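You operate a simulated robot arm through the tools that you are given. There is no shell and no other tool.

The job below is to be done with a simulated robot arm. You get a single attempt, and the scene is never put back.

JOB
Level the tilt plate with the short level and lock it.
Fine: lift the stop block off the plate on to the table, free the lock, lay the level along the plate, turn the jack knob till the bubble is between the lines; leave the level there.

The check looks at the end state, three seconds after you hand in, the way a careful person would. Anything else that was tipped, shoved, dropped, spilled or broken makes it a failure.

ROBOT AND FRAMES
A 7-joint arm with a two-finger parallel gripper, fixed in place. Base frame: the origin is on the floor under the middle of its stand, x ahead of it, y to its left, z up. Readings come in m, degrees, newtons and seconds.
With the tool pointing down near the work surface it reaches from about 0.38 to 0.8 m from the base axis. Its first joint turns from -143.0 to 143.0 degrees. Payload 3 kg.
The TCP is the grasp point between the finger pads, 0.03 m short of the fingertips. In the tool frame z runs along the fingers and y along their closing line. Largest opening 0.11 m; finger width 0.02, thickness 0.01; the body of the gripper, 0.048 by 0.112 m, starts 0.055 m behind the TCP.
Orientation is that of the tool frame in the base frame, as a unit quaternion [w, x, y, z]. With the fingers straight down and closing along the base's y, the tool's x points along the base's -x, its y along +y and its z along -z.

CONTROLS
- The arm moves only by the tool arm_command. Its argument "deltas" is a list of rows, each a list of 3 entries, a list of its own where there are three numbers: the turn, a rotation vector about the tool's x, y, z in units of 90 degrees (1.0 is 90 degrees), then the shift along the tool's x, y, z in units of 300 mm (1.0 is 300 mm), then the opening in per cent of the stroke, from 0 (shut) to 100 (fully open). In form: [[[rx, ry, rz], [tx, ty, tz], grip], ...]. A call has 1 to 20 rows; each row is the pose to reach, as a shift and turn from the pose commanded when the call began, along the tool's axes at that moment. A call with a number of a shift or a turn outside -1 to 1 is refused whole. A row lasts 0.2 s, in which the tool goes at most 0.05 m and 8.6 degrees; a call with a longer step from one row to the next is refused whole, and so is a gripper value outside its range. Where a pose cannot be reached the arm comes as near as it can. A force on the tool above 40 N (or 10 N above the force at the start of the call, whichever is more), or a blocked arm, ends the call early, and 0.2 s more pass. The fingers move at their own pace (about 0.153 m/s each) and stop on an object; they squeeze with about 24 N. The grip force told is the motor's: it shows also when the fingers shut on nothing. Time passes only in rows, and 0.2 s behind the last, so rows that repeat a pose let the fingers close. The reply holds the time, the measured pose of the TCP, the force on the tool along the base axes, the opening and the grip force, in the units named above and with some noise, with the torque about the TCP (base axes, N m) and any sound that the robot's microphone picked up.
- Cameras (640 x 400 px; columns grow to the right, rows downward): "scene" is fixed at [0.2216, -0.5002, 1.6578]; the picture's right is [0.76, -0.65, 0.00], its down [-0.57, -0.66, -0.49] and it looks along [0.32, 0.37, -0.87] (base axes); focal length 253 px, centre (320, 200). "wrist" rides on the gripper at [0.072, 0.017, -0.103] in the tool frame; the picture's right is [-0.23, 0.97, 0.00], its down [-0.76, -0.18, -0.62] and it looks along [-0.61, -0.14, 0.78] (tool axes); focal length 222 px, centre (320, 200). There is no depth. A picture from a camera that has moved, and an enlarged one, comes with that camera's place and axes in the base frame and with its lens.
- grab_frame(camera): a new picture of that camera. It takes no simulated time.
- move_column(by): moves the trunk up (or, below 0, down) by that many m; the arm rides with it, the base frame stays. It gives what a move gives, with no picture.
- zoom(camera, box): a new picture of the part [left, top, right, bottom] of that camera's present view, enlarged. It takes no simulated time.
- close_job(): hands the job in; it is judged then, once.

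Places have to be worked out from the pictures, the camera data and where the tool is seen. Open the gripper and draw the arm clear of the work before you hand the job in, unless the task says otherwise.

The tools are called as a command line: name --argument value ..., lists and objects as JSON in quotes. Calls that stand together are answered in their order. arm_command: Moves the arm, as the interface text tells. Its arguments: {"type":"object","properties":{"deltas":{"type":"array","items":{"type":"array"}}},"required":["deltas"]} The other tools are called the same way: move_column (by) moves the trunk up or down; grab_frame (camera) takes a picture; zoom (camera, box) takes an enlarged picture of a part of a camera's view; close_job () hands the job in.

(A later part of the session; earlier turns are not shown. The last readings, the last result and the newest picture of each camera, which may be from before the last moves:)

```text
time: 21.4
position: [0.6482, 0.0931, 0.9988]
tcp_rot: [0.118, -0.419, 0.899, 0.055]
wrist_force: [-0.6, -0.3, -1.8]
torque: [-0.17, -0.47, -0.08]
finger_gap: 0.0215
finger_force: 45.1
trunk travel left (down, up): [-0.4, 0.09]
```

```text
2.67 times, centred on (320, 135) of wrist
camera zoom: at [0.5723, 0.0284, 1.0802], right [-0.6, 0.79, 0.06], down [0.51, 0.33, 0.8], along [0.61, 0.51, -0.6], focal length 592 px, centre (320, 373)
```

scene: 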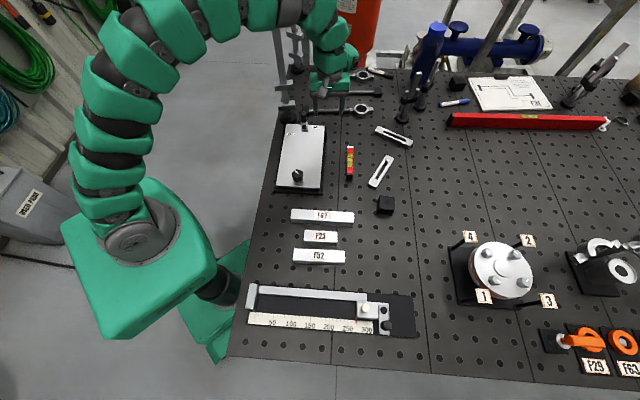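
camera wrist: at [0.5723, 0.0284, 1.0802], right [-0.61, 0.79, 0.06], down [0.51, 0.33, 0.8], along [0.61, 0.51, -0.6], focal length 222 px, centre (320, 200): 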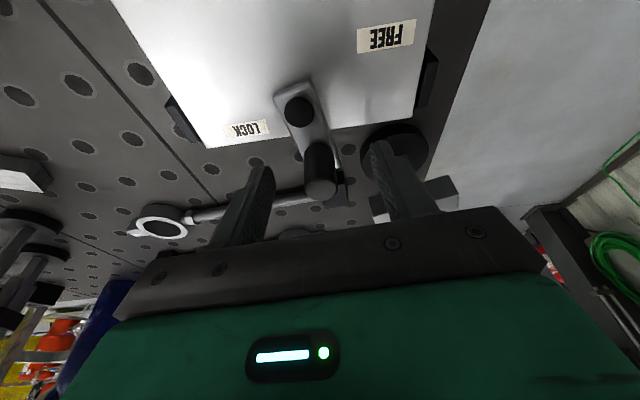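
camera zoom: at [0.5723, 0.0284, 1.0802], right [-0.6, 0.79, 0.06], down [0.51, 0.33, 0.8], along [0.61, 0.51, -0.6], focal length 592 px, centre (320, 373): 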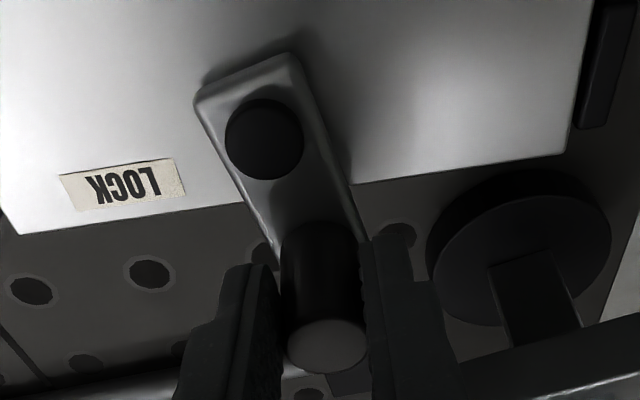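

The peg (about 21 mm) is gripped at (0.648,0.093), and the pivot is at about (0.6305,0.066). I'll swing the lever a first 15° anticlockwise, towards FREE, turning the tool with it, and watch the forces.

arm_command --deltas '[[[-0.0144, 0, -0.0537], [0.0013, 0.0093, -0.0003], 5], [[-0.0288, 0, -0.1074], [0.0037, 0.0186, -0.001], 5], [[-0.043, 0, -0.161], [0.0066, 0.0273, -0.0018], 5], [[-0.043, 0, -0.161], [0.0066, 0.0273, -0.0018], 5]]'

zoom --camera "wrist" --box '[220, 60, 420, 210]'

```text
time: 22.4
position: [0.643, 0.0953, 0.9987]
tcp_rot: [0.11, -0.533, 0.836, 0.071]
wrist_force: [2.1, -14.3, -7.2]
torque: [-0.87, -0.82, 0.09]
finger_gap: 0.0217
finger_force: 45.0
trunk travel left (down, up): [-0.4, 0.09]
```

```text
2.67 times, centred on (320, 135) of wrist
camera zoom: at [0.5848, 0.0136, 1.08], right [-0.79, 0.61, 0.06], down [0.4, 0.45, 0.8], along [0.46, 0.66, -0.6], focal length 592 px, centre (320, 373)
```

zoom: 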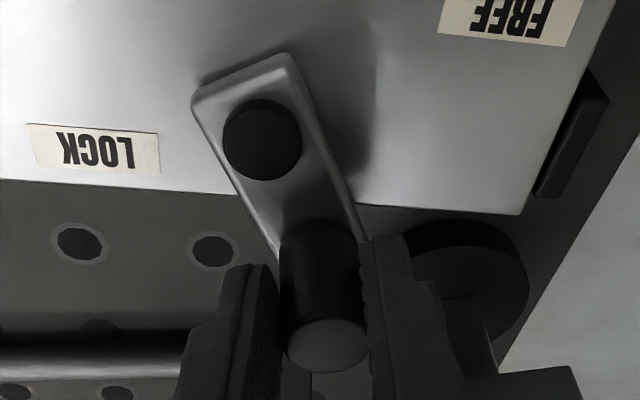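

The lever turned about 15° with the tool, with only some inward radial load (about 13 N). I'll tighten the arc radius and carry on another 15°.

arm_command --deltas '[[[-0.0108, 0, -0.04], [0.0055, 0.003, -0.0015], 5], [[-0.0216, 0, -0.0805], [0.0092, 0.0103, -0.0025], 5], [[-0.0324, 0, -0.1205], [0.011, 0.0165, -0.003], 5], [[-0.043, 0, -0.161], [0.0131, 0.0227, -0.0035], 5], [[-0.043, 0, -0.161], [0.0131, 0.0227, -0.0035], 5]]'

zoom --camera "wrist" --box '[220, 60, 420, 210]'

```text
time: 23.6
position: [0.6362, 0.0963, 0.9998]
tcp_rot: [0.1, -0.637, 0.759, 0.084]
wrist_force: [11.6, 1.8, -6.1]
torque: [0.18, -1.3, 0.26]
finger_gap: 0.0216
finger_force: 45.2
trunk travel left (down, up): [-0.4, 0.09]
```

```text
2.67 times, centred on (320, 135) of wrist
camera zoom: at [0.6001, 0.0026, 1.0798], right [-0.92, 0.38, 0.06], down [0.27, 0.53, 0.8], along [0.28, 0.75, -0.6], focal length 592 px, centre (320, 373)
```

zoom: 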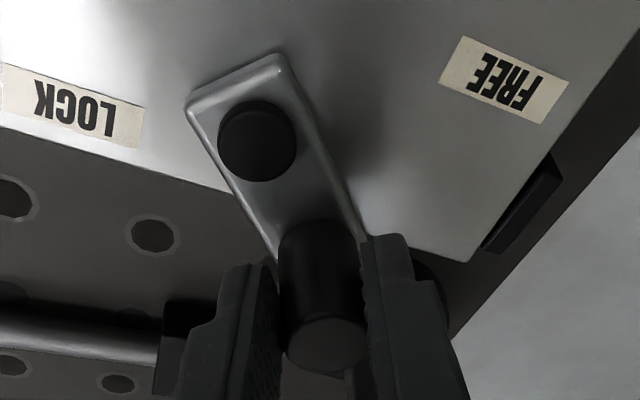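

The lever follows well, against a tangential resistance of about 11 N. I'll continue another 30° towards FREE.

arm_command --deltas '[[[-0.0216, 0, -0.0805], [0.0027, 0.013, -0.0007], 5], [[-0.043, 0, -0.161], [0.0067, 0.026, -0.0018], 5], [[-0.0647, 0, -0.2415], [0.012, 0.0377, -0.0032], 5], [[-0.0863, 0, -0.322], [0.019, 0.049, -0.005], 5], [[-0.0863, 0, -0.322], [0.019, 0.049, -0.005], 5]]'

zoom --camera "wrist" --box '[220, 60, 420, 210]'

grab_frame --camera "scene"

```text
time: 24.8
position: [0.6181, 0.0914, 0.9975]
tcp_rot: [-0.074, 0.812, -0.569, -0.107]
wrist_force: [17.4, -15.7, -10.0]
torque: [-0.77, -1.46, 0.01]
finger_gap: 0.022
finger_force: 44.8
trunk travel left (down, up): [-0.4, 0.09]
```

```text
2.67 times, centred on (320, 135) of wrist
camera zoom: at [0.6357, -0.007, 1.0791], right [-0.99, -0.13, 0.06], down [-0.03, 0.6, 0.8], along [-0.14, 0.79, -0.6], focal length 592 px, centre (320, 373)
```

zoom: 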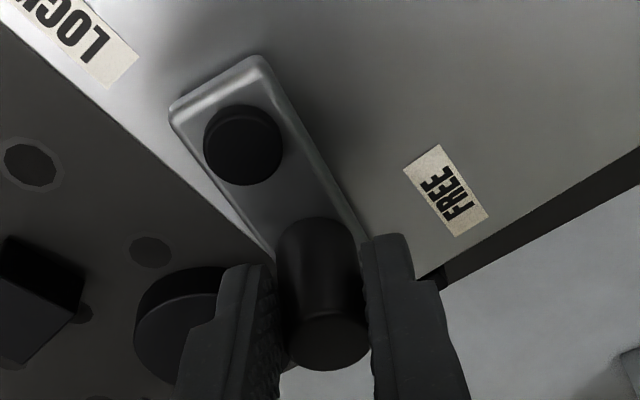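

```text
taken
```

scene: 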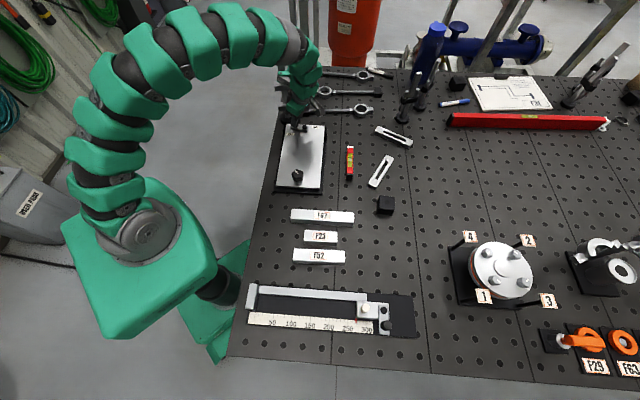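

The measured points fit a circle of radius 30 mm about (0.634,0.066), so the lever has turned about 60° and shows no stop yet. I'll carry on along that refined arc.

arm_command --deltas '[[[-0.0108, 0, -0.04], [0.0085, 0.005, -0.002], 5], [[-0.0216, 0, -0.0805], [0.0117, 0.0107, -0.003], 5], [[-0.0324, 0, -0.1205], [0.014, 0.0165, -0.0037], 5], [[-0.043, 0, -0.161], [0.0163, 0.0223, -0.0043], 5], [[-0.043, 0, -0.161], [0.0163, 0.0223, -0.0043], 5]]'

zoom --camera "wrist" --box '[220, 60, 420, 210]'

```text
time: 26.0
position: [0.6161, 0.0881, 0.9978]
tcp_rot: [-0.06, 0.88, -0.457, -0.115]
wrist_force: [28.9, 21.1, -17.2]
torque: [1.03, -1.26, -0.29]
finger_gap: 0.0221
finger_force: 44.7
trunk travel left (down, up): [-0.4, 0.09]
```

```text
2.67 times, centred on (320, 135) of wrist
camera zoom: at [0.657, -0.0027, 1.0794], right [-0.92, -0.38, 0.06], down [-0.19, 0.57, 0.8], along [-0.34, 0.73, -0.6], focal length 592 px, centre (320, 373)
```

zoom: 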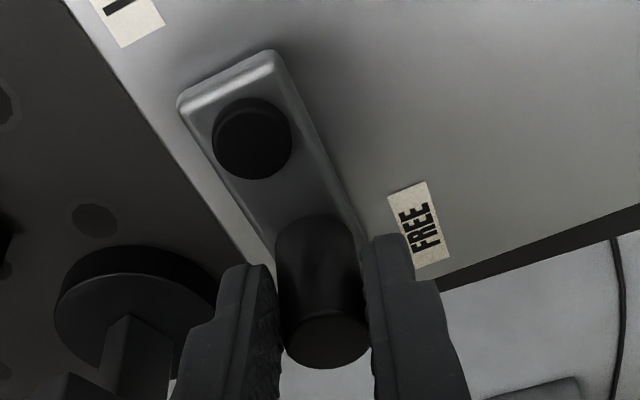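

The resistance jumped to about 36 N tangentially with the lever at about 129°, roughly 66° from its start, so it's at the stop on the FREE side. I'll relax the push, open, and lift straight up.

arm_command --deltas '[[[0, 0, 0], [-0.0007, -0.0137, 0], 5], [[0, 0, 0], [-0.0007, -0.0137, 0], 25], [[0, 0, 0], [-0.0007, -0.0137, 0], 45], [[0, 0, 0], [-0.0007, -0.0137, 0], 45], [[0, 0, 0], [-0.03, -0.0137, -0.11], 45], [[0, 0, 0], [-0.06, -0.0137, -0.22], 45], [[0, 0, 0], [-0.09, -0.0137, -0.33], 45], [[0, 0, 0], [-0.1, -0.0137, -0.38], 45], [[0, 0, 0], [-0.1, -0.0137, -0.38], 45]]'

grab_frame --camera "wrist"

zoom --camera "scene" --box '[250, 90, 346, 150]'

```text
time: 28.0
position: [0.6159, 0.0874, 1.1171]
tcp_rot: [-0.06, 0.879, -0.458, -0.116]
wrist_force: [-0.4, 0.9, 0.6]
torque: [-0.01, -0.02, -0.01]
finger_gap: 0.0491
finger_force: 0.0
trunk travel left (down, up): [-0.4, 0.09]
```

```text
taken
camera wrist: at [0.6568, -0.003, 1.1983], right [-0.92, -0.38, 0.06], down [-0.18, 0.57, 0.8], along [-0.34, 0.73, -0.6], focal length 222 px, centre (320, 200)
```

wrist: 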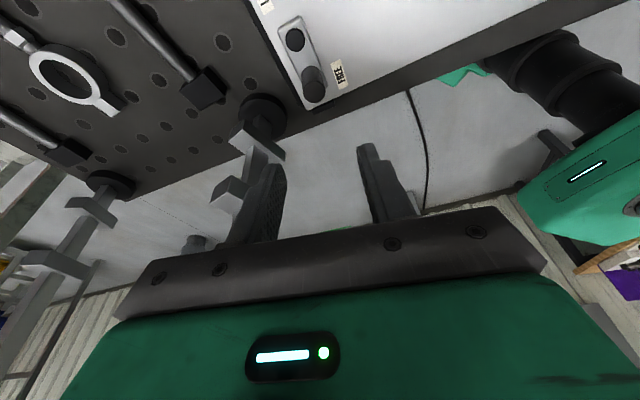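

```text
6.67 times, centred on (298, 120) of scene
camera zoom: at [0.2216, -0.5002, 1.6578], right [0.76, -0.65, 0.0], down [-0.57, -0.66, -0.49], along [0.32, 0.37, -0.87], focal length 1688 px, centre (467, 733)
```

zoom: 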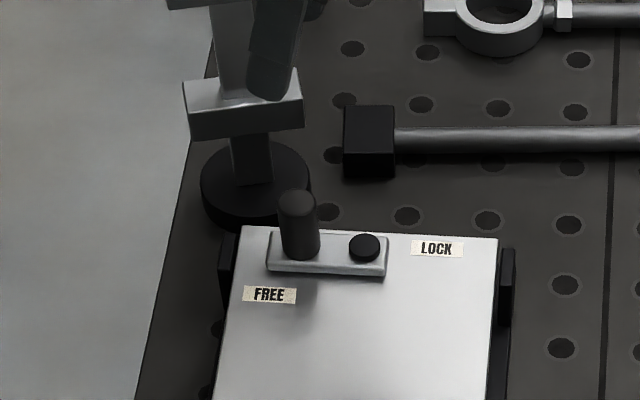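

The lever now lies flat to the left beside the FREE label. Next I'll move away from the stand and square the hand up, on the way to the short level near (0.66,-0.15).

arm_command --deltas '[[[0, 0, 0], [0.12, 0.056, -0.022], 45], [[0, 0, 0], [0.24, 0.112, -0.045], 45], [[0, 0, 0], [0.36, 0.168, -0.067], 45], [[0, 0.05, 0], [0.48, 0.224, -0.09], 45], [[0, 0.1, 0], [0.6, 0.28, -0.112], 45], [[0, 0.167, 0], [0.722, 0.335, -0.135], 45], [[0, 0.167, 0], [0.722, 0.335, -0.135], 45]]'

arm_command --deltas '[[[0, 0, 0.09], [0, 0, 0], 60], [[0, 0, 0.18], [0, 0, 0], 60], [[0, 0, 0.27], [0, 0, 0], 60], [[0, 0, 0.36], [0, 0, 0], 60], [[0, 0, 0.45], [0, 0, 0], 60], [[0, 0, 0.54], [0, 0, 0], 60], [[0, 0, 0.63], [0, 0, 0], 60], [[0, 0, 0.72], [0, 0, 0], 60], [[0, 0, 0.81], [0, 0, 0], 60], [[0, 0, 0.889], [0, 0, 0], 60], [[0, 0, 0.889], [0, 0, 0], 60]]'

grab_frame --camera "wrist"

grab_frame --camera "scene"

```text
time: 29.6
position: [0.6615, -0.151, 1.0992]
tcp_rot: [0.001, 0.887, -0.462, 0.0]
wrist_force: [-0.2, 0.2, -0.4]
torque: [-0.01, 0.01, -0.01]
finger_gap: 0.0494
finger_force: 0.1
trunk travel left (down, up): [-0.4, 0.09]
```

```text
time: 32.0
position: [0.6613, -0.1499, 1.0996]
tcp_rot: [0.0, -0.382, 0.924, 0.0]
wrist_force: [0.2, 0.1, 0.3]
torque: [-0.03, 0.01, 0.0]
finger_gap: 0.0659
finger_force: 0.1
trunk travel left (down, up): [-0.4, 0.09]
```

```text
taken
camera wrist: at [0.5961, -0.1907, 1.2033], right [-0.53, 0.85, 0.0], down [0.66, 0.41, 0.62], along [0.53, 0.33, -0.78], focal length 222 px, centre (320, 200)
```

wrist: 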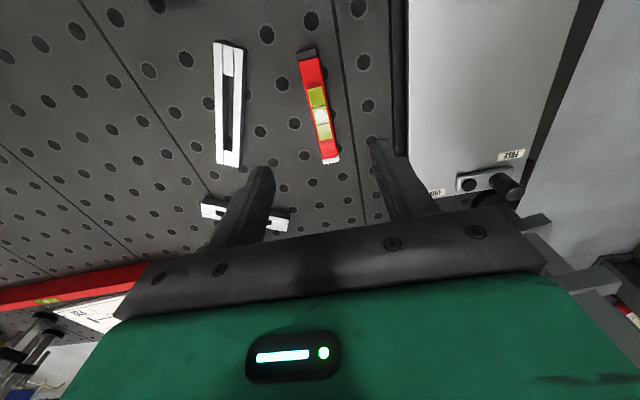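

```text
taken
```

scene: 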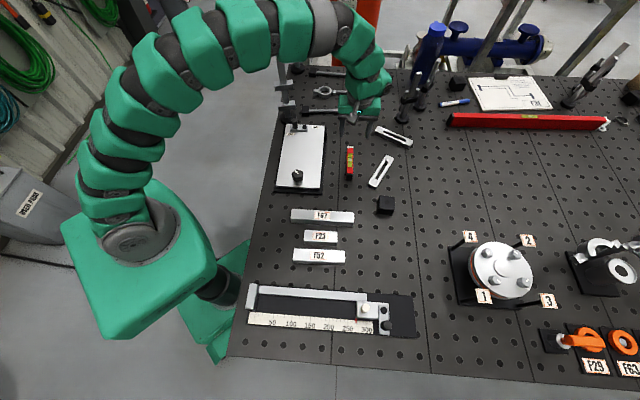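

The level is in clear view. I'll zoom in on it to measure its size and position, and have another look at the lever.

zoom --camera "wrist" --box '[240, 30, 400, 180]'

zoom --camera "scene" --box '[325, 135, 373, 190]'

zoom --camera "wrist" --box '[390, 0, 550, 210]'

```text
2.67 times, centred on (320, 105) of wrist
camera zoom: at [0.5961, -0.1907, 1.2033], right [-0.53, 0.85, 0.0], down [0.66, 0.41, 0.62], along [0.53, 0.33, -0.78], focal length 592 px, centre (320, 453)
```

zoom: 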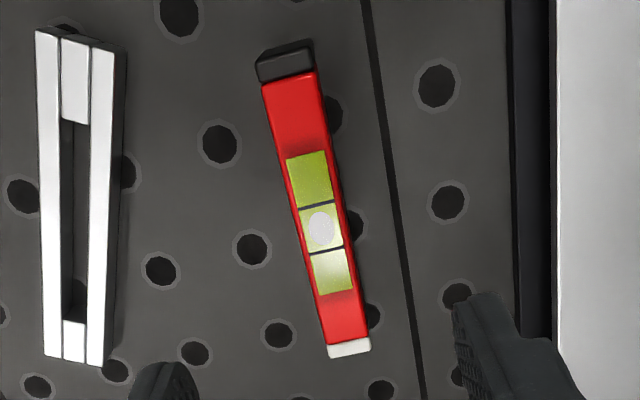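

```text
7.27 times, centred on (349, 162) of scene
camera zoom: at [0.2216, -0.5002, 1.6578], right [0.76, -0.65, 0.0], down [-0.57, -0.66, -0.49], along [0.32, 0.37, -0.87], focal length 1841 px, centre (109, 473)
```

zoom: 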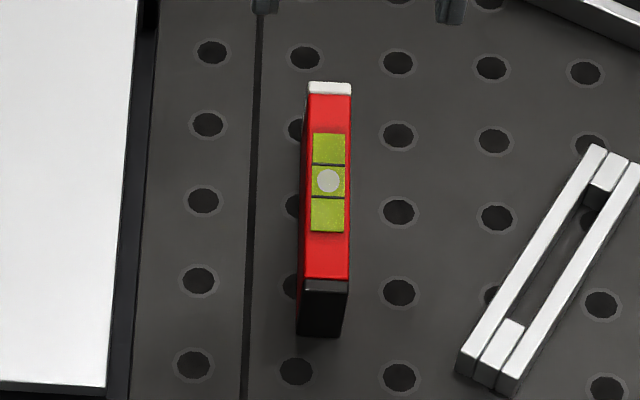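

```text
1.90 times, centred on (470, 105) of wrist
camera zoom: at [0.5961, -0.1907, 1.2033], right [-0.53, 0.85, 0.0], down [0.66, 0.41, 0.62], along [0.53, 0.33, -0.78], focal length 423 px, centre (34, 381)
```

zoom: 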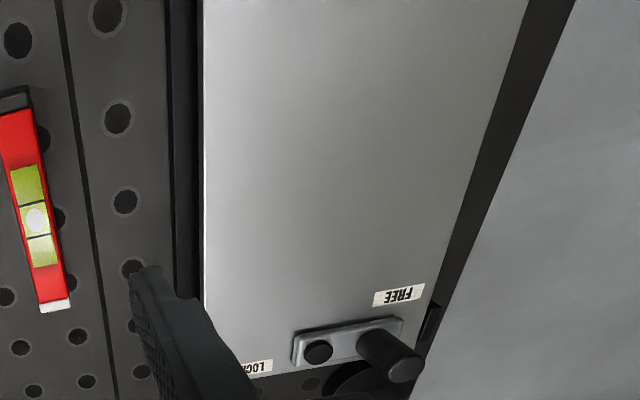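

On the table the level reads centred: it's about 129 × 20 × 37 mm, runs along 45°, and its centre is near (0.664,-0.148). I'll go down to grip it at mid-length, with TCP z 0.943 and the tips about 12 mm above the table.

arm_command --deltas '[[[0, 0, 0], [-0.011, 0, 0.1], 50], [[0, 0, 0], [-0.011, 0, 0.2], 50], [[0, 0, 0], [-0.011, 0, 0.3], 50], [[0, 0, 0], [-0.011, 0, 0.38], 50], [[0, 0, 0], [-0.011, 0, 0.38], 50]]'

grab_frame --camera "wrist"

zoom --camera "scene" --box '[309, 120, 405, 180]'

```text
time: 33.2
position: [0.6635, -0.1482, 0.9855]
tcp_rot: [0.0, -0.383, 0.924, 0.0]
wrist_force: [0.9, -0.3, 0.2]
torque: [0.01, 0.03, 0.0]
finger_gap: 0.055
finger_force: 0.1
trunk travel left (down, up): [-0.4, 0.09]
```

```text
taken
camera wrist: at [0.5989, -0.1891, 1.0898], right [-0.53, 0.85, 0.0], down [0.66, 0.41, 0.62], along [0.53, 0.33, -0.78], focal length 222 px, centre (320, 200)
```

wrist: 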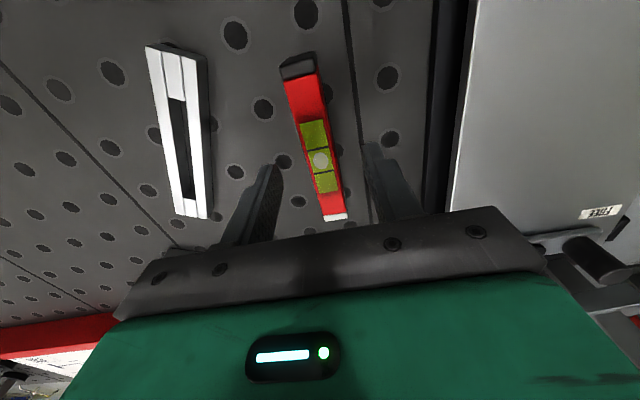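

```text
6.67 times, centred on (357, 150) of scene
camera zoom: at [0.2216, -0.5002, 1.6578], right [0.76, -0.65, 0.0], down [-0.57, -0.66, -0.49], along [0.32, 0.37, -0.87], focal length 1688 px, centre (73, 533)
```

zoom: 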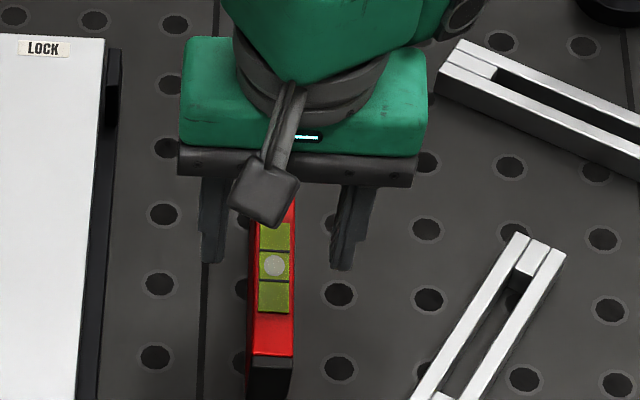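

The level is centred between the fingers. I'll go down the last 42 mm and close.

arm_command --deltas '[[[0, 0, 0], [-0.008, 0, 0.06], 50], [[0, 0, 0], [-0.008, 0, 0.11], 50], [[0, 0, 0], [-0.008, 0, 0.141], 50], [[0, 0, 0], [-0.008, 0, 0.141], 50], [[0, 0, 0], [-0.008, 0, 0.141], 30], [[0, 0, 0], [-0.008, 0, 0.141], 10], [[0, 0, 0], [-0.008, 0, 0.141], 5], [[0, 0, 0], [-0.008, 0, 0.141], 5]]'

grab_frame --camera "wrist"

```text
time: 35.0
position: [0.6637, -0.1473, 0.944]
tcp_rot: [0.0, -0.382, 0.924, 0.0]
wrist_force: [0.1, 0.0, 0.9]
torque: [0.09, -0.11, 0.0]
finger_gap: 0.0218
finger_force: 24.6
trunk travel left (down, up): [-0.4, 0.09]
```

```text
taken
camera wrist: at [0.6, -0.1867, 1.0474], right [-0.53, 0.85, 0.0], down [0.66, 0.41, 0.62], along [0.53, 0.33, -0.78], focal length 222 px, centre (320, 200)
```

wrist: 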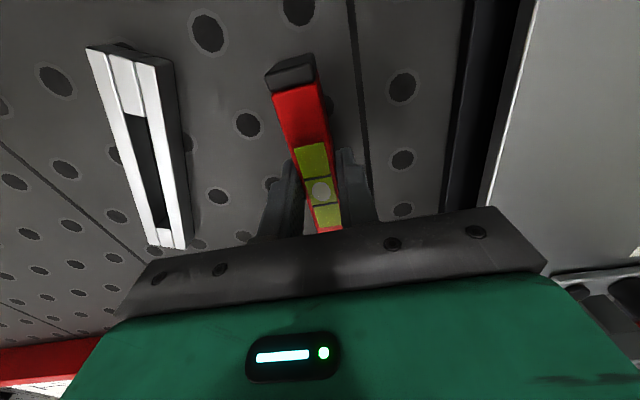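

The level is gripped at 21.8 mm. I'll lift it straight up and carry it sideways over the plate's centre line.

arm_command --deltas '[[[0, 0, 0], [0, 0, -0.05], 5], [[0, 0, 0], [0, 0, -0.15], 5], [[0, 0, 0], [0, 0, -0.28], 5], [[0, 0, 0], [0, 0, -0.4], 5], [[0, 0, 0], [0, 0, -0.45], 5], [[0, 0, 0], [-0.02, 0.12, -0.45], 5], [[0, 0, 0], [-0.04, 0.25, -0.45], 5], [[0, 0, 0], [-0.06, 0.38, -0.45], 5], [[0, 0, 0], [-0.08, 0.5, -0.45], 5], [[0, 0, 0], [-0.096, 0.573, -0.45], 5], [[0, 0, 0], [-0.096, 0.573, -0.45], 5]]'

grab_frame --camera "wrist"

zoom --camera "scene" --box '[250, 90, 378, 200]'

```text
time: 37.4
position: [0.5622, -0.0025, 1.0779]
tcp_rot: [0.0, -0.383, 0.924, 0.0]
wrist_force: [0.1, 0.8, -1.5]
torque: [-0.01, -0.03, 0.0]
finger_gap: 0.0216
finger_force: 23.7
trunk travel left (down, up): [-0.4, 0.09]
```

```text
taken
camera wrist: at [0.4985, -0.0442, 1.1817], right [-0.53, 0.85, 0.0], down [0.66, 0.41, 0.62], along [0.53, 0.33, -0.78], focal length 222 px, centre (320, 200)
```

wrist: 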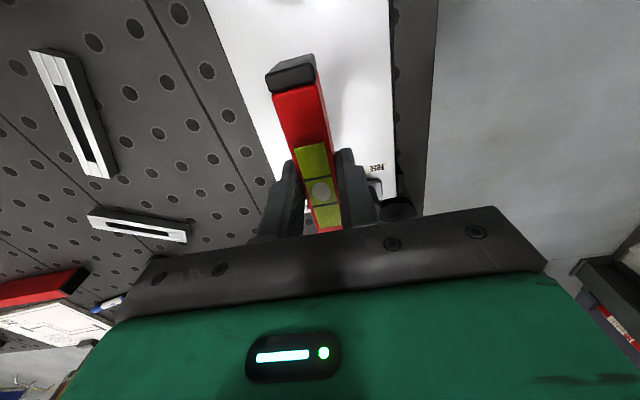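

```text
3.64 times, centred on (314, 145) of scene
camera zoom: at [0.2216, -0.5002, 1.6578], right [0.76, -0.65, 0.0], down [-0.57, -0.66, -0.49], along [0.32, 0.37, -0.87], focal length 921 px, centre (342, 400)
```

zoom: 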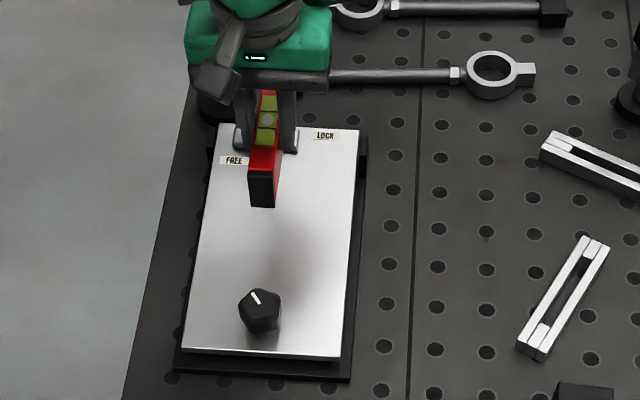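

The level is over the plate's centre line, clear of both the knob and the lever. I'll lower it to just above the expected contact at TCP z≈0.982.

arm_command --deltas '[[[0, 0, 0], [0, 0, 0.1], 5], [[0, 0, 0], [0, 0, 0.19], 5], [[0, 0, 0], [0, 0, 0.25], 5], [[0, 0, 0], [0, 0, 0.289], 5], [[0, 0, 0], [0, 0, 0.289], 5]]'

arm_command --deltas '[[[0, 0, 0], [0, 0, 0.006], 5], [[0, 0, 0], [0, 0, 0.012], 5], [[0, 0, 0], [0, 0, 0.012], 5]]'

```text
time: 38.6
position: [0.5629, -0.0035, 0.9914]
tcp_rot: [0.0, -0.382, 0.924, 0.0]
wrist_force: [0.0, -0.3, -1.3]
torque: [-0.01, 0.02, -0.02]
finger_gap: 0.0217
finger_force: 24.5
trunk travel left (down, up): [-0.4, 0.09]
```

```text
time: 39.4
position: [0.5632, -0.0037, 0.9867]
tcp_rot: [0.0, -0.383, 0.924, -0.001]
wrist_force: [-0.8, -0.3, -1.3]
torque: [-0.02, 0.01, -0.03]
finger_gap: 0.0217
finger_force: 24.1
trunk travel left (down, up): [-0.4, 0.09]
```

No contact yet at z 0.9867. I'll step down gently.

arm_command --deltas '[[[0, 0, 0], [0, 0, 0.005], 5], [[0, 0, 0], [0, 0, 0.01], 5], [[0, 0, 0], [0, 0, 0.01], 5]]'

zoom --camera "wrist" --box '[240, 40, 400, 240]'

```text
time: 40.2
position: [0.5626, -0.0052, 0.9859]
tcp_rot: [0.001, -0.383, 0.924, 0.0]
wrist_force: [0.0, -2.3, 9.5]
torque: [0.44, -0.5, -0.09]
finger_gap: 0.0217
finger_force: 24.2
trunk travel left (down, up): [-0.4, 0.09]
```

```text
2.00 times, centred on (320, 140) of wrist
camera zoom: at [0.4986, -0.0452, 1.0893], right [-0.53, 0.85, 0.0], down [0.66, 0.41, 0.62], along [0.53, 0.33, -0.78], focal length 444 px, centre (320, 320)
```

zoom: 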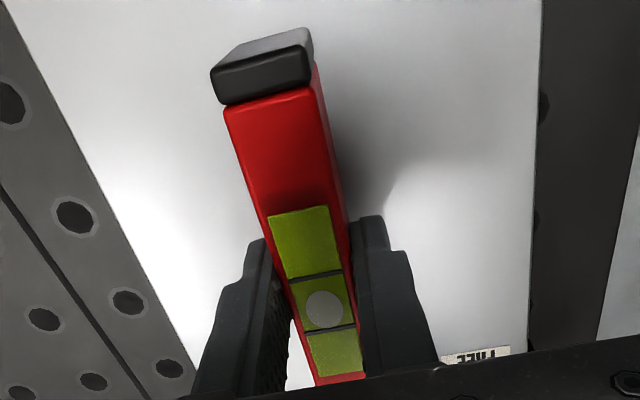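

Contact is +11 N, and the torque shows the far end touched first, so the far end is the higher one. I'll release gently and then lift clear.

arm_command --deltas '[[[0, 0, 0], [0, 0, 0], 20], [[0, 0, 0], [0, 0, 0], 30], [[0, 0, 0], [0, 0, 0], 40], [[0, 0, 0], [0, 0, 0], 40], [[0, 0, 0], [0, 0, -0.04], 40], [[0, 0, 0], [0, 0, -0.15], 40], [[0, 0, 0], [0, 0, -0.3], 40], [[0, 0, 0], [0, 0, -0.4], 40], [[0, 0, 0], [0, 0, -0.4], 40]]'

grab_frame --camera "wrist"

zoom --camera "scene" --box '[250, 110, 346, 200]'

zoom --camera "wrist" --box '[240, 40, 400, 190]'

```text
time: 42.2
position: [0.5628, -0.0037, 1.1067]
tcp_rot: [0.0, -0.382, 0.924, 0.001]
wrist_force: [-0.6, -0.6, -1.1]
torque: [0.01, 0.01, 0.01]
finger_gap: 0.0439
finger_force: 0.0
trunk travel left (down, up): [-0.4, 0.09]
```

```text
taken
camera wrist: at [0.4986, -0.0446, 1.2098], right [-0.53, 0.85, 0.0], down [0.66, 0.41, 0.62], along [0.53, 0.33, -0.78], focal length 222 px, centre (320, 200)
```

wrist: 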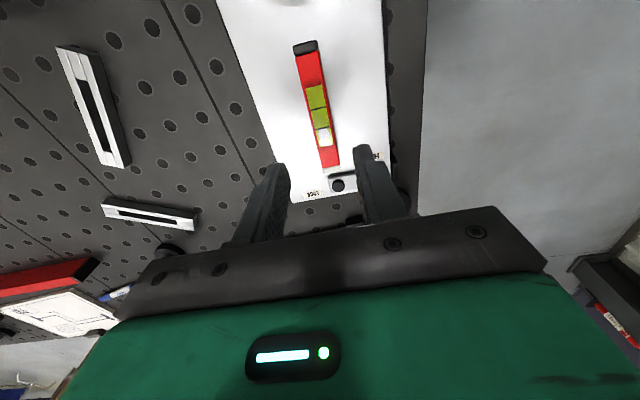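

```text
4.44 times, centred on (298, 155) of scene
camera zoom: at [0.2216, -0.5002, 1.6578], right [0.76, -0.65, 0.0], down [-0.57, -0.66, -0.49], along [0.32, 0.37, -0.87], focal length 1125 px, centre (418, 400)
```

zoom: 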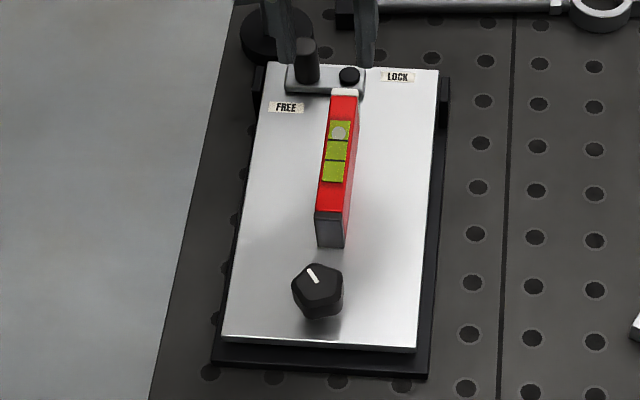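

```text
2.67 times, centred on (320, 115) of wrist
camera zoom: at [0.4986, -0.0446, 1.2098], right [-0.53, 0.85, 0.0], down [0.66, 0.41, 0.62], along [0.53, 0.33, -0.78], focal length 592 px, centre (320, 427)
```

zoom: 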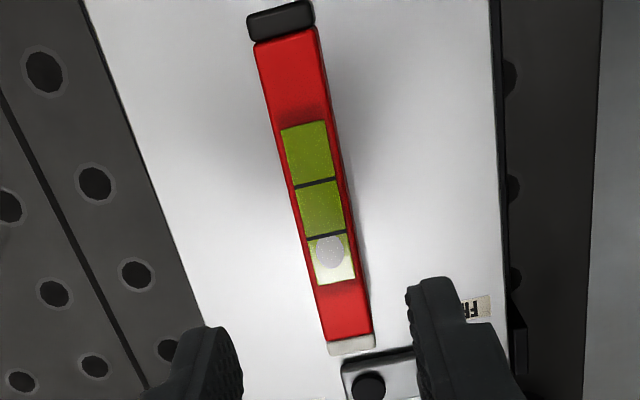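

The level lies along the plate with the bubble hard against the far end. The far end is too high, so the knob end has to come up. I'll move over the knob and look closely at its shape and height.

arm_command --deltas '[[[0, 0, 0], [0.11, 0.002, 0], 60], [[0, 0, 0], [0.22, 0.003, 0.03], 60], [[0, 0, 0], [0.33, 0.005, 0.06], 60], [[0, 0, 0], [0.422, 0.006, 0.1], 60], [[0, 0, 0], [0.422, 0.006, 0.1], 60]]'

grab_frame --camera "wrist"

zoom --camera "wrist" --box '[240, 40, 400, 190]'

zoom --camera "scene" --box '[274, 160, 322, 200]'

```text
time: 43.4
position: [0.4718, -0.0925, 1.0746]
tcp_rot: [-0.001, -0.383, 0.924, 0.0]
wrist_force: [0.1, -0.4, 0.6]
torque: [0.01, -0.01, 0.0]
finger_gap: 0.0659
finger_force: 0.0
trunk travel left (down, up): [-0.4, 0.09]
```

```text
taken
camera wrist: at [0.4074, -0.1338, 1.1789], right [-0.53, 0.85, 0.0], down [0.66, 0.41, 0.62], along [0.53, 0.33, -0.78], focal length 222 px, centre (320, 200)
```

wrist: 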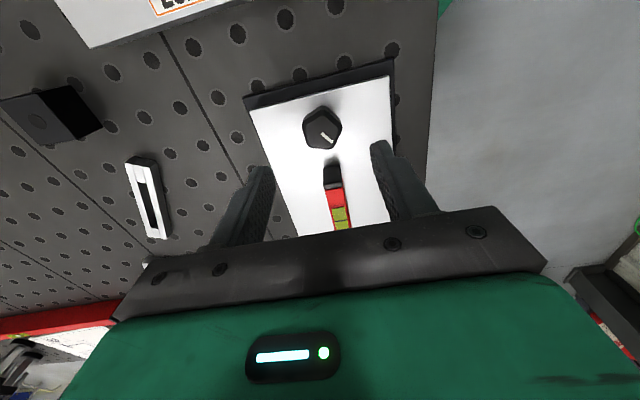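

```text
2.67 times, centred on (320, 115) of wrist
camera zoom: at [0.4074, -0.1338, 1.1789], right [-0.53, 0.85, 0.0], down [0.66, 0.41, 0.62], along [0.53, 0.33, -0.78], focal length 592 px, centre (320, 427)
```

zoom: 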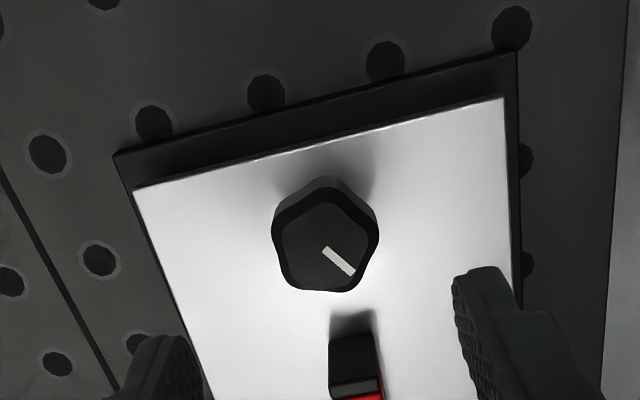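

```text
10.00 times, centred on (298, 180) of scene
camera zoom: at [0.2216, -0.5002, 1.6578], right [0.76, -0.65, 0.0], down [-0.57, -0.66, -0.49], along [0.32, 0.37, -0.87], focal length 2532 px, centre (540, 400)
```

zoom: 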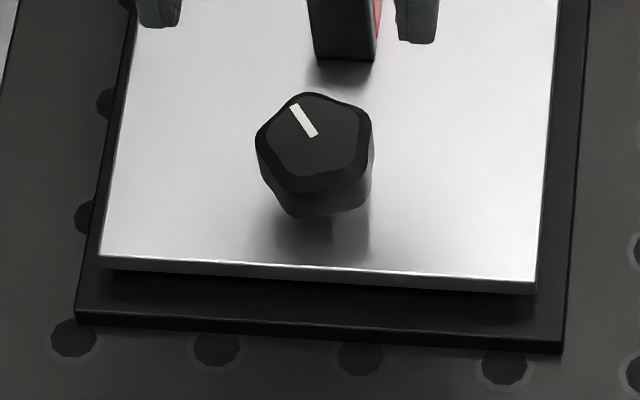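

The knob is a rounded pentagon about 38 mm across, centred near (0.475,-0.091), with its top at z≈0.968 and its pointer at about 82°. At yaw 67° one finger meets a vertex and the other a flat, so I'll go down there with tips about 15 mm above the plate, and grip.

arm_command --deltas '[[[0, 0, -0.08], [-0.004, -0.002, 0.05], 60], [[0, 0, -0.16], [-0.008, -0.003, 0.1], 60], [[0, 0, -0.244], [-0.011, -0.004, 0.15], 60], [[0, 0, -0.244], [-0.011, -0.004, 0.22], 60], [[0, 0, -0.244], [-0.011, -0.004, 0.28], 60], [[0, 0, -0.244], [-0.011, -0.004, 0.315], 60], [[0, 0, -0.244], [-0.011, -0.004, 0.315], 60]]'

zoom --camera "wrist" --box '[200, 60, 440, 220]'

zoom --camera "scene" --box '[260, 140, 340, 200]'

```text
time: 45.0
position: [0.4749, -0.0909, 0.9792]
tcp_rot: [0.0, -0.551, 0.834, 0.0]
wrist_force: [0.3, 0.4, -0.6]
torque: [0.0, -0.03, -0.03]
finger_gap: 0.0661
finger_force: 0.0
trunk travel left (down, up): [-0.4, 0.09]
```

```text
2.50 times, centred on (320, 140) of wrist
camera zoom: at [0.4301, -0.1522, 1.0837], right [-0.81, 0.59, 0.0], down [0.46, 0.63, 0.62], along [0.37, 0.5, -0.78], focal length 555 px, centre (320, 350)
```

zoom: 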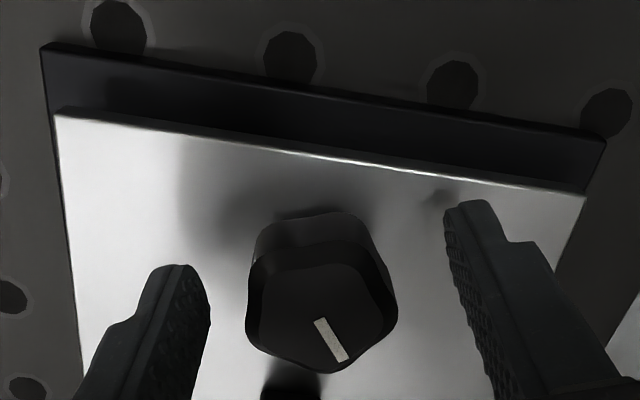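

```text
6.67 times, centred on (300, 170) of scene
camera zoom: at [0.2216, -0.5002, 1.6578], right [0.76, -0.65, 0.0], down [-0.57, -0.66, -0.49], along [0.32, 0.37, -0.87], focal length 1688 px, centre (453, 400)
```

zoom: 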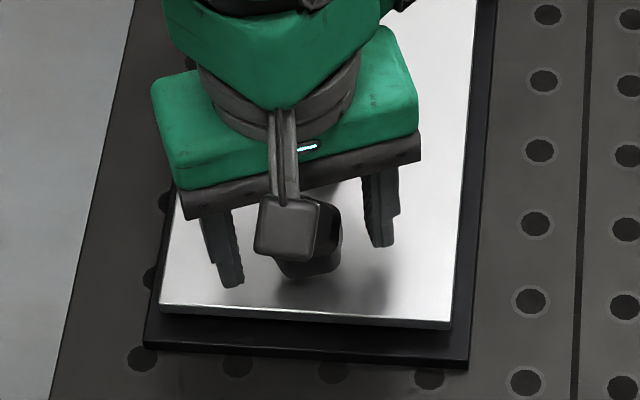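

The knob's top centre is within about 2 mm of the tool axis. I'll close on it.

arm_command --deltas '[[[0, 0, 0], [0, 0, 0], 45], [[0, 0, 0], [0, 0, 0], 30], [[0, 0, 0], [0, 0, 0], 20], [[0, 0, 0], [0, 0, 0], 20], [[0, 0, 0], [0, 0, 0], 20]]'

zoom --camera "wrist" --box '[200, 60, 440, 220]'

```text
time: 46.2
position: [0.4769, -0.0906, 0.9799]
tcp_rot: [0.001, -0.552, 0.834, -0.001]
wrist_force: [11.9, -6.6, 4.4]
torque: [-0.55, -1.24, -0.07]
finger_gap: 0.0376
finger_force: 44.9
trunk travel left (down, up): [-0.4, 0.09]
```

```text
2.50 times, centred on (320, 140) of wrist
camera zoom: at [0.4312, -0.1527, 1.0838], right [-0.81, 0.59, 0.0], down [0.46, 0.63, 0.62], along [0.37, 0.5, -0.78], focal length 555 px, centre (320, 350)
```

zoom: 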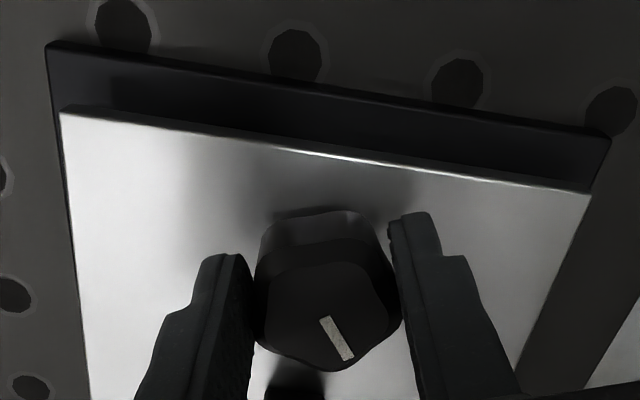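

Gripped. The side load of about 13 N shows the knob sits about 3 mm towards tool −y, so I'll shift to suit. Then I'll turn 36° clockwise seen from above as a trial.

arm_command --deltas '[[[0, 0, 0], [0, -0.01, 0], 20], [[0, 0, 0.08], [0, -0.01, 0], 20], [[0, 0, 0.16], [0, -0.01, 0], 20], [[0, 0, 0.24], [0, -0.01, 0], 20], [[0, 0, 0.32], [0, -0.01, 0], 20], [[0, 0, 0.4], [0, -0.01, 0], 20], [[0, 0, 0.4], [0, -0.01, 0], 20]]'

zoom --camera "wrist" --box '[200, 60, 440, 220]'

zoom --camera "scene" --box '[260, 110, 340, 170]'

```text
time: 47.3
position: [0.4755, -0.0899, 0.9819]
tcp_rot: [0.0, -0.365, 0.931, 0.001]
wrist_force: [-13.3, 10.5, 16.8]
torque: [0.0, 0.43, 0.22]
finger_gap: 0.0373
finger_force: 44.7
trunk travel left (down, up): [-0.4, 0.09]
stopped in row 5: the force on the tool passed its limit at 42 N (the readings are from after the stop); the commanded pose is now the measured one
```

```text
2.50 times, centred on (320, 140) of wrist
camera zoom: at [0.4097, -0.1284, 1.0858], right [-0.49, 0.87, 0.0], down [0.68, 0.39, 0.62], along [0.54, 0.31, -0.78], focal length 555 px, centre (320, 350)
```

zoom: 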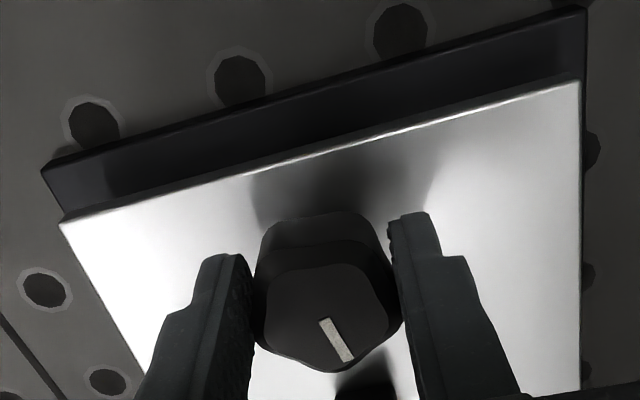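

```text
6.67 times, centred on (300, 140) of scene
camera zoom: at [0.2216, -0.5002, 1.6578], right [0.76, -0.65, 0.0], down [-0.57, -0.66, -0.49], along [0.32, 0.37, -0.87], focal length 1688 px, centre (453, 600)
```

zoom: 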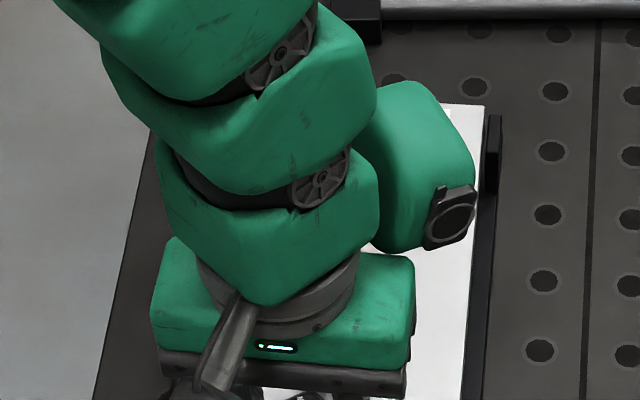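

Turning clockwise rotated the knob about 24° with the tool, and the knob pushed upward, which suggests that end is rising. The call then stopped on side load because the pentagon's grip centre orbits. I'll release, lift, and check the bubble.

arm_command --deltas '[[[0, 0, 0], [0, 0, 0], 40], [[0, 0, 0], [0, 0, 0], 60], [[0, 0, 0], [0, 0, 0], 60], [[0, 0, 0], [0, 0, -0.1], 60], [[0, 0, 0], [0, 0, -0.25], 60], [[0, 0, 0], [-0.12, 0, -0.4], 60], [[0, 0, 0], [-0.26, 0, -0.45], 60], [[0, 0, 0], [-0.38, 0, -0.45], 60], [[0, 0, 0], [-0.38, 0, -0.45], 60]]'

zoom --camera "wrist" --box '[240, 0, 400, 150]'

grab_frame --camera "wrist"

zoom --camera "scene" --box '[270, 120, 334, 200]'

```text
refused: row 6 steps farther than a row can; nothing moved
```

```text
2.67 times, centred on (320, 75) of wrist
camera zoom: at [0.4097, -0.1284, 1.0858], right [-0.49, 0.87, 0.0], down [0.68, 0.39, 0.62], along [0.54, 0.31, -0.78], focal length 592 px, centre (320, 533)
```

zoom: 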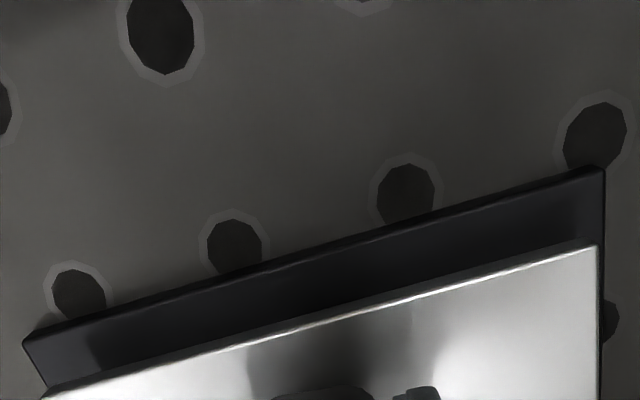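

```text
taken
camera wrist: at [0.4097, -0.1284, 1.0858], right [-0.49, 0.87, 0.0], down [0.68, 0.39, 0.62], along [0.54, 0.31, -0.78], focal length 222 px, centre (320, 200)
```

wrist: 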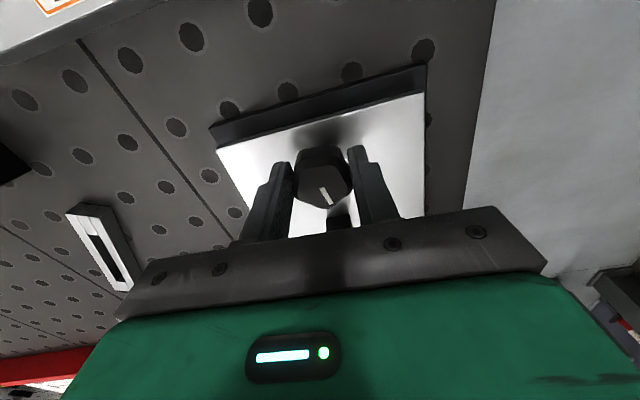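

```text
5.00 times, centred on (302, 160) of scene
camera zoom: at [0.2216, -0.5002, 1.6578], right [0.76, -0.65, 0.0], down [-0.57, -0.66, -0.49], along [0.32, 0.37, -0.87], focal length 1266 px, centre (410, 400)
```

zoom: 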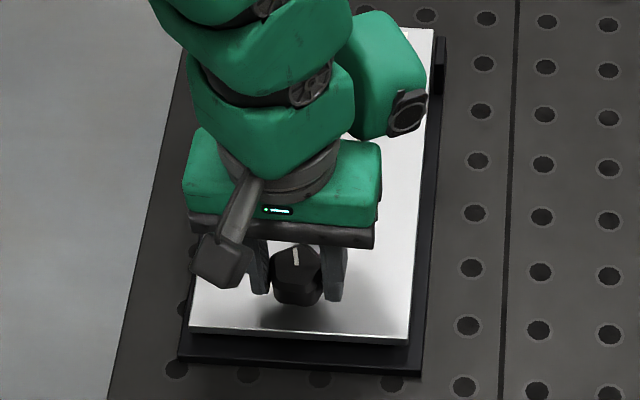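

That call was refused because one row stepped too far, and nothing moved. I'll repeat it with smaller steps.

arm_command --deltas '[[[0, 0, 0], [0, 0, 0], 40], [[0, 0, 0], [0, 0, 0], 60], [[0, 0, 0], [0, 0, 0], 60], [[0, 0, 0], [0, 0, -0.1], 60], [[0, 0, 0], [0, 0, -0.22], 60], [[0, 0, 0], [-0.05, 0, -0.34], 60], [[0, 0, 0], [-0.15, 0, -0.43], 60], [[0, 0, 0], [-0.28, 0, -0.45], 60], [[0, 0, 0], [-0.38, 0, -0.45], 60], [[0, 0, 0], [-0.38, 0, -0.45], 60]]'

grab_frame --camera "wrist"

zoom --camera "scene" --box '[270, 120, 334, 200]'

zoom --camera "wrist" --box '[240, 40, 400, 190]'

```text
time: 49.5
position: [0.5626, -0.013, 1.1159]
tcp_rot: [0.0, -0.364, 0.932, 0.001]
wrist_force: [0.9, -0.4, 0.4]
torque: [0.01, 0.04, -0.01]
finger_gap: 0.066
finger_force: 0.1
trunk travel left (down, up): [-0.4, 0.09]
```

```text
taken
camera wrist: at [0.4969, -0.0512, 1.2197], right [-0.49, 0.87, 0.0], down [0.68, 0.39, 0.62], along [0.54, 0.31, -0.78], focal length 222 px, centre (320, 200)
```

wrist: 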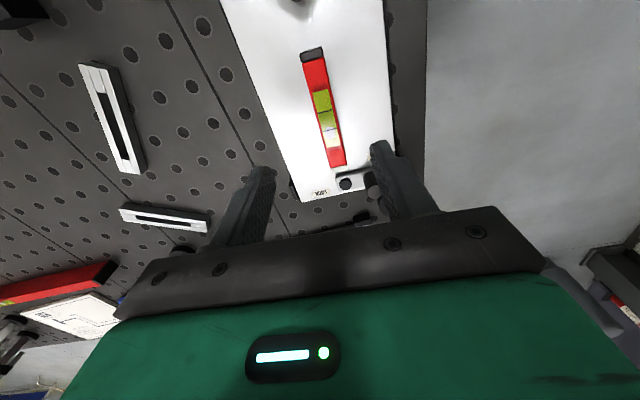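

```text
5.00 times, centred on (302, 160) of scene
camera zoom: at [0.2216, -0.5002, 1.6578], right [0.76, -0.65, 0.0], down [-0.57, -0.66, -0.49], along [0.32, 0.37, -0.87], focal length 1266 px, centre (410, 400)
```

zoom: 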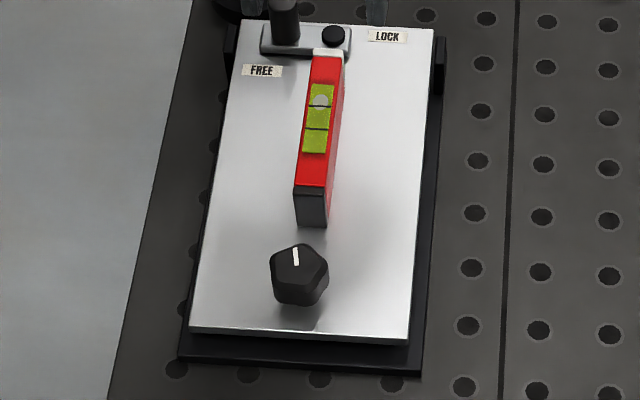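

```text
2.67 times, centred on (320, 115) of wrist
camera zoom: at [0.4969, -0.0512, 1.2197], right [-0.49, 0.87, 0.0], down [0.68, 0.39, 0.62], along [0.54, 0.31, -0.78], focal length 592 px, centre (320, 427)
```

zoom: 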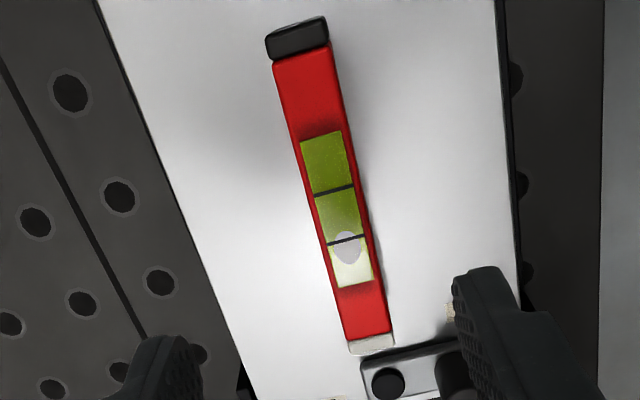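

The bubble moved towards the centre, about 8 px for 24°, so clockwise is right and roughly 100° more is needed. The knob end rises about 1.3 mm per 24°. I'll regrip at yaw 115°, turn clockwise again while letting the hand rise, and follow the pentagon's offset.

arm_command --deltas '[[[0, 0, -0.08], [0.04, 0, 0.0], 55], [[0, 0, -0.16], [0.08, 0, 0.02], 55], [[0, 0, -0.24], [0.12, 0, 0.04], 55], [[0, 0, -0.32], [0.16, 0, 0.06], 55], [[0, 0, -0.4], [0.2, 0, 0.08], 55], [[0, 0, -0.48], [0.24, 0, 0.1], 55], [[0, 0, -0.56], [0.28, 0, 0.12], 55], [[0, 0, -0.64], [0.32, 0.001, 0.14], 55], [[0, 0, -0.72], [0.36, 0.001, 0.153], 55], [[0, 0, -0.803], [0.381, 0.001, 0.17], 55], [[0, 0, -0.803], [0.381, 0.001, 0.17], 55]]'

zoom --camera "wrist" --box '[200, 40, 440, 190]'

zoom --camera "scene" --box '[270, 140, 334, 200]'

```text
time: 51.9
position: [0.4771, -0.0923, 1.0654]
tcp_rot: [0.001, 0.844, -0.536, -0.001]
wrist_force: [0.5, 0.9, 0.1]
torque: [0.01, 0.01, 0.01]
finger_gap: 0.0606
finger_force: 0.1
trunk travel left (down, up): [-0.4, 0.09]
```

```text
2.67 times, centred on (320, 115) of wrist
camera zoom: at [0.4917, -0.1659, 1.1687], right [-0.98, -0.21, 0.0], down [-0.16, 0.76, 0.62], along [-0.13, 0.61, -0.78], focal length 592 px, centre (320, 427)
```

zoom: 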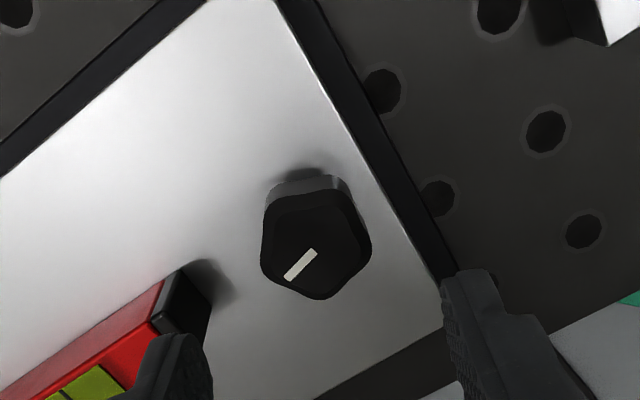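

```text
6.67 times, centred on (302, 170) of scene
camera zoom: at [0.2216, -0.5002, 1.6578], right [0.76, -0.65, 0.0], down [-0.57, -0.66, -0.49], along [0.32, 0.37, -0.87], focal length 1688 px, centre (440, 400)
```

zoom: 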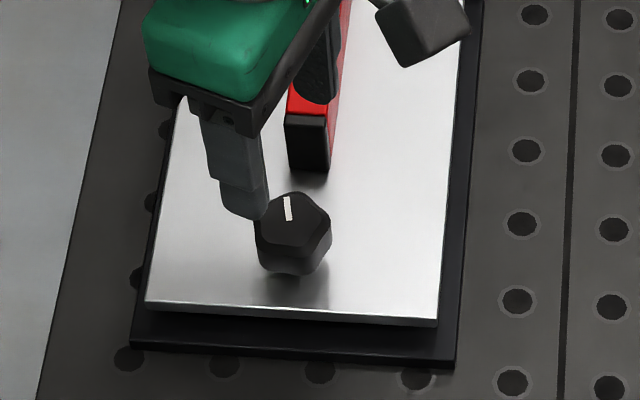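

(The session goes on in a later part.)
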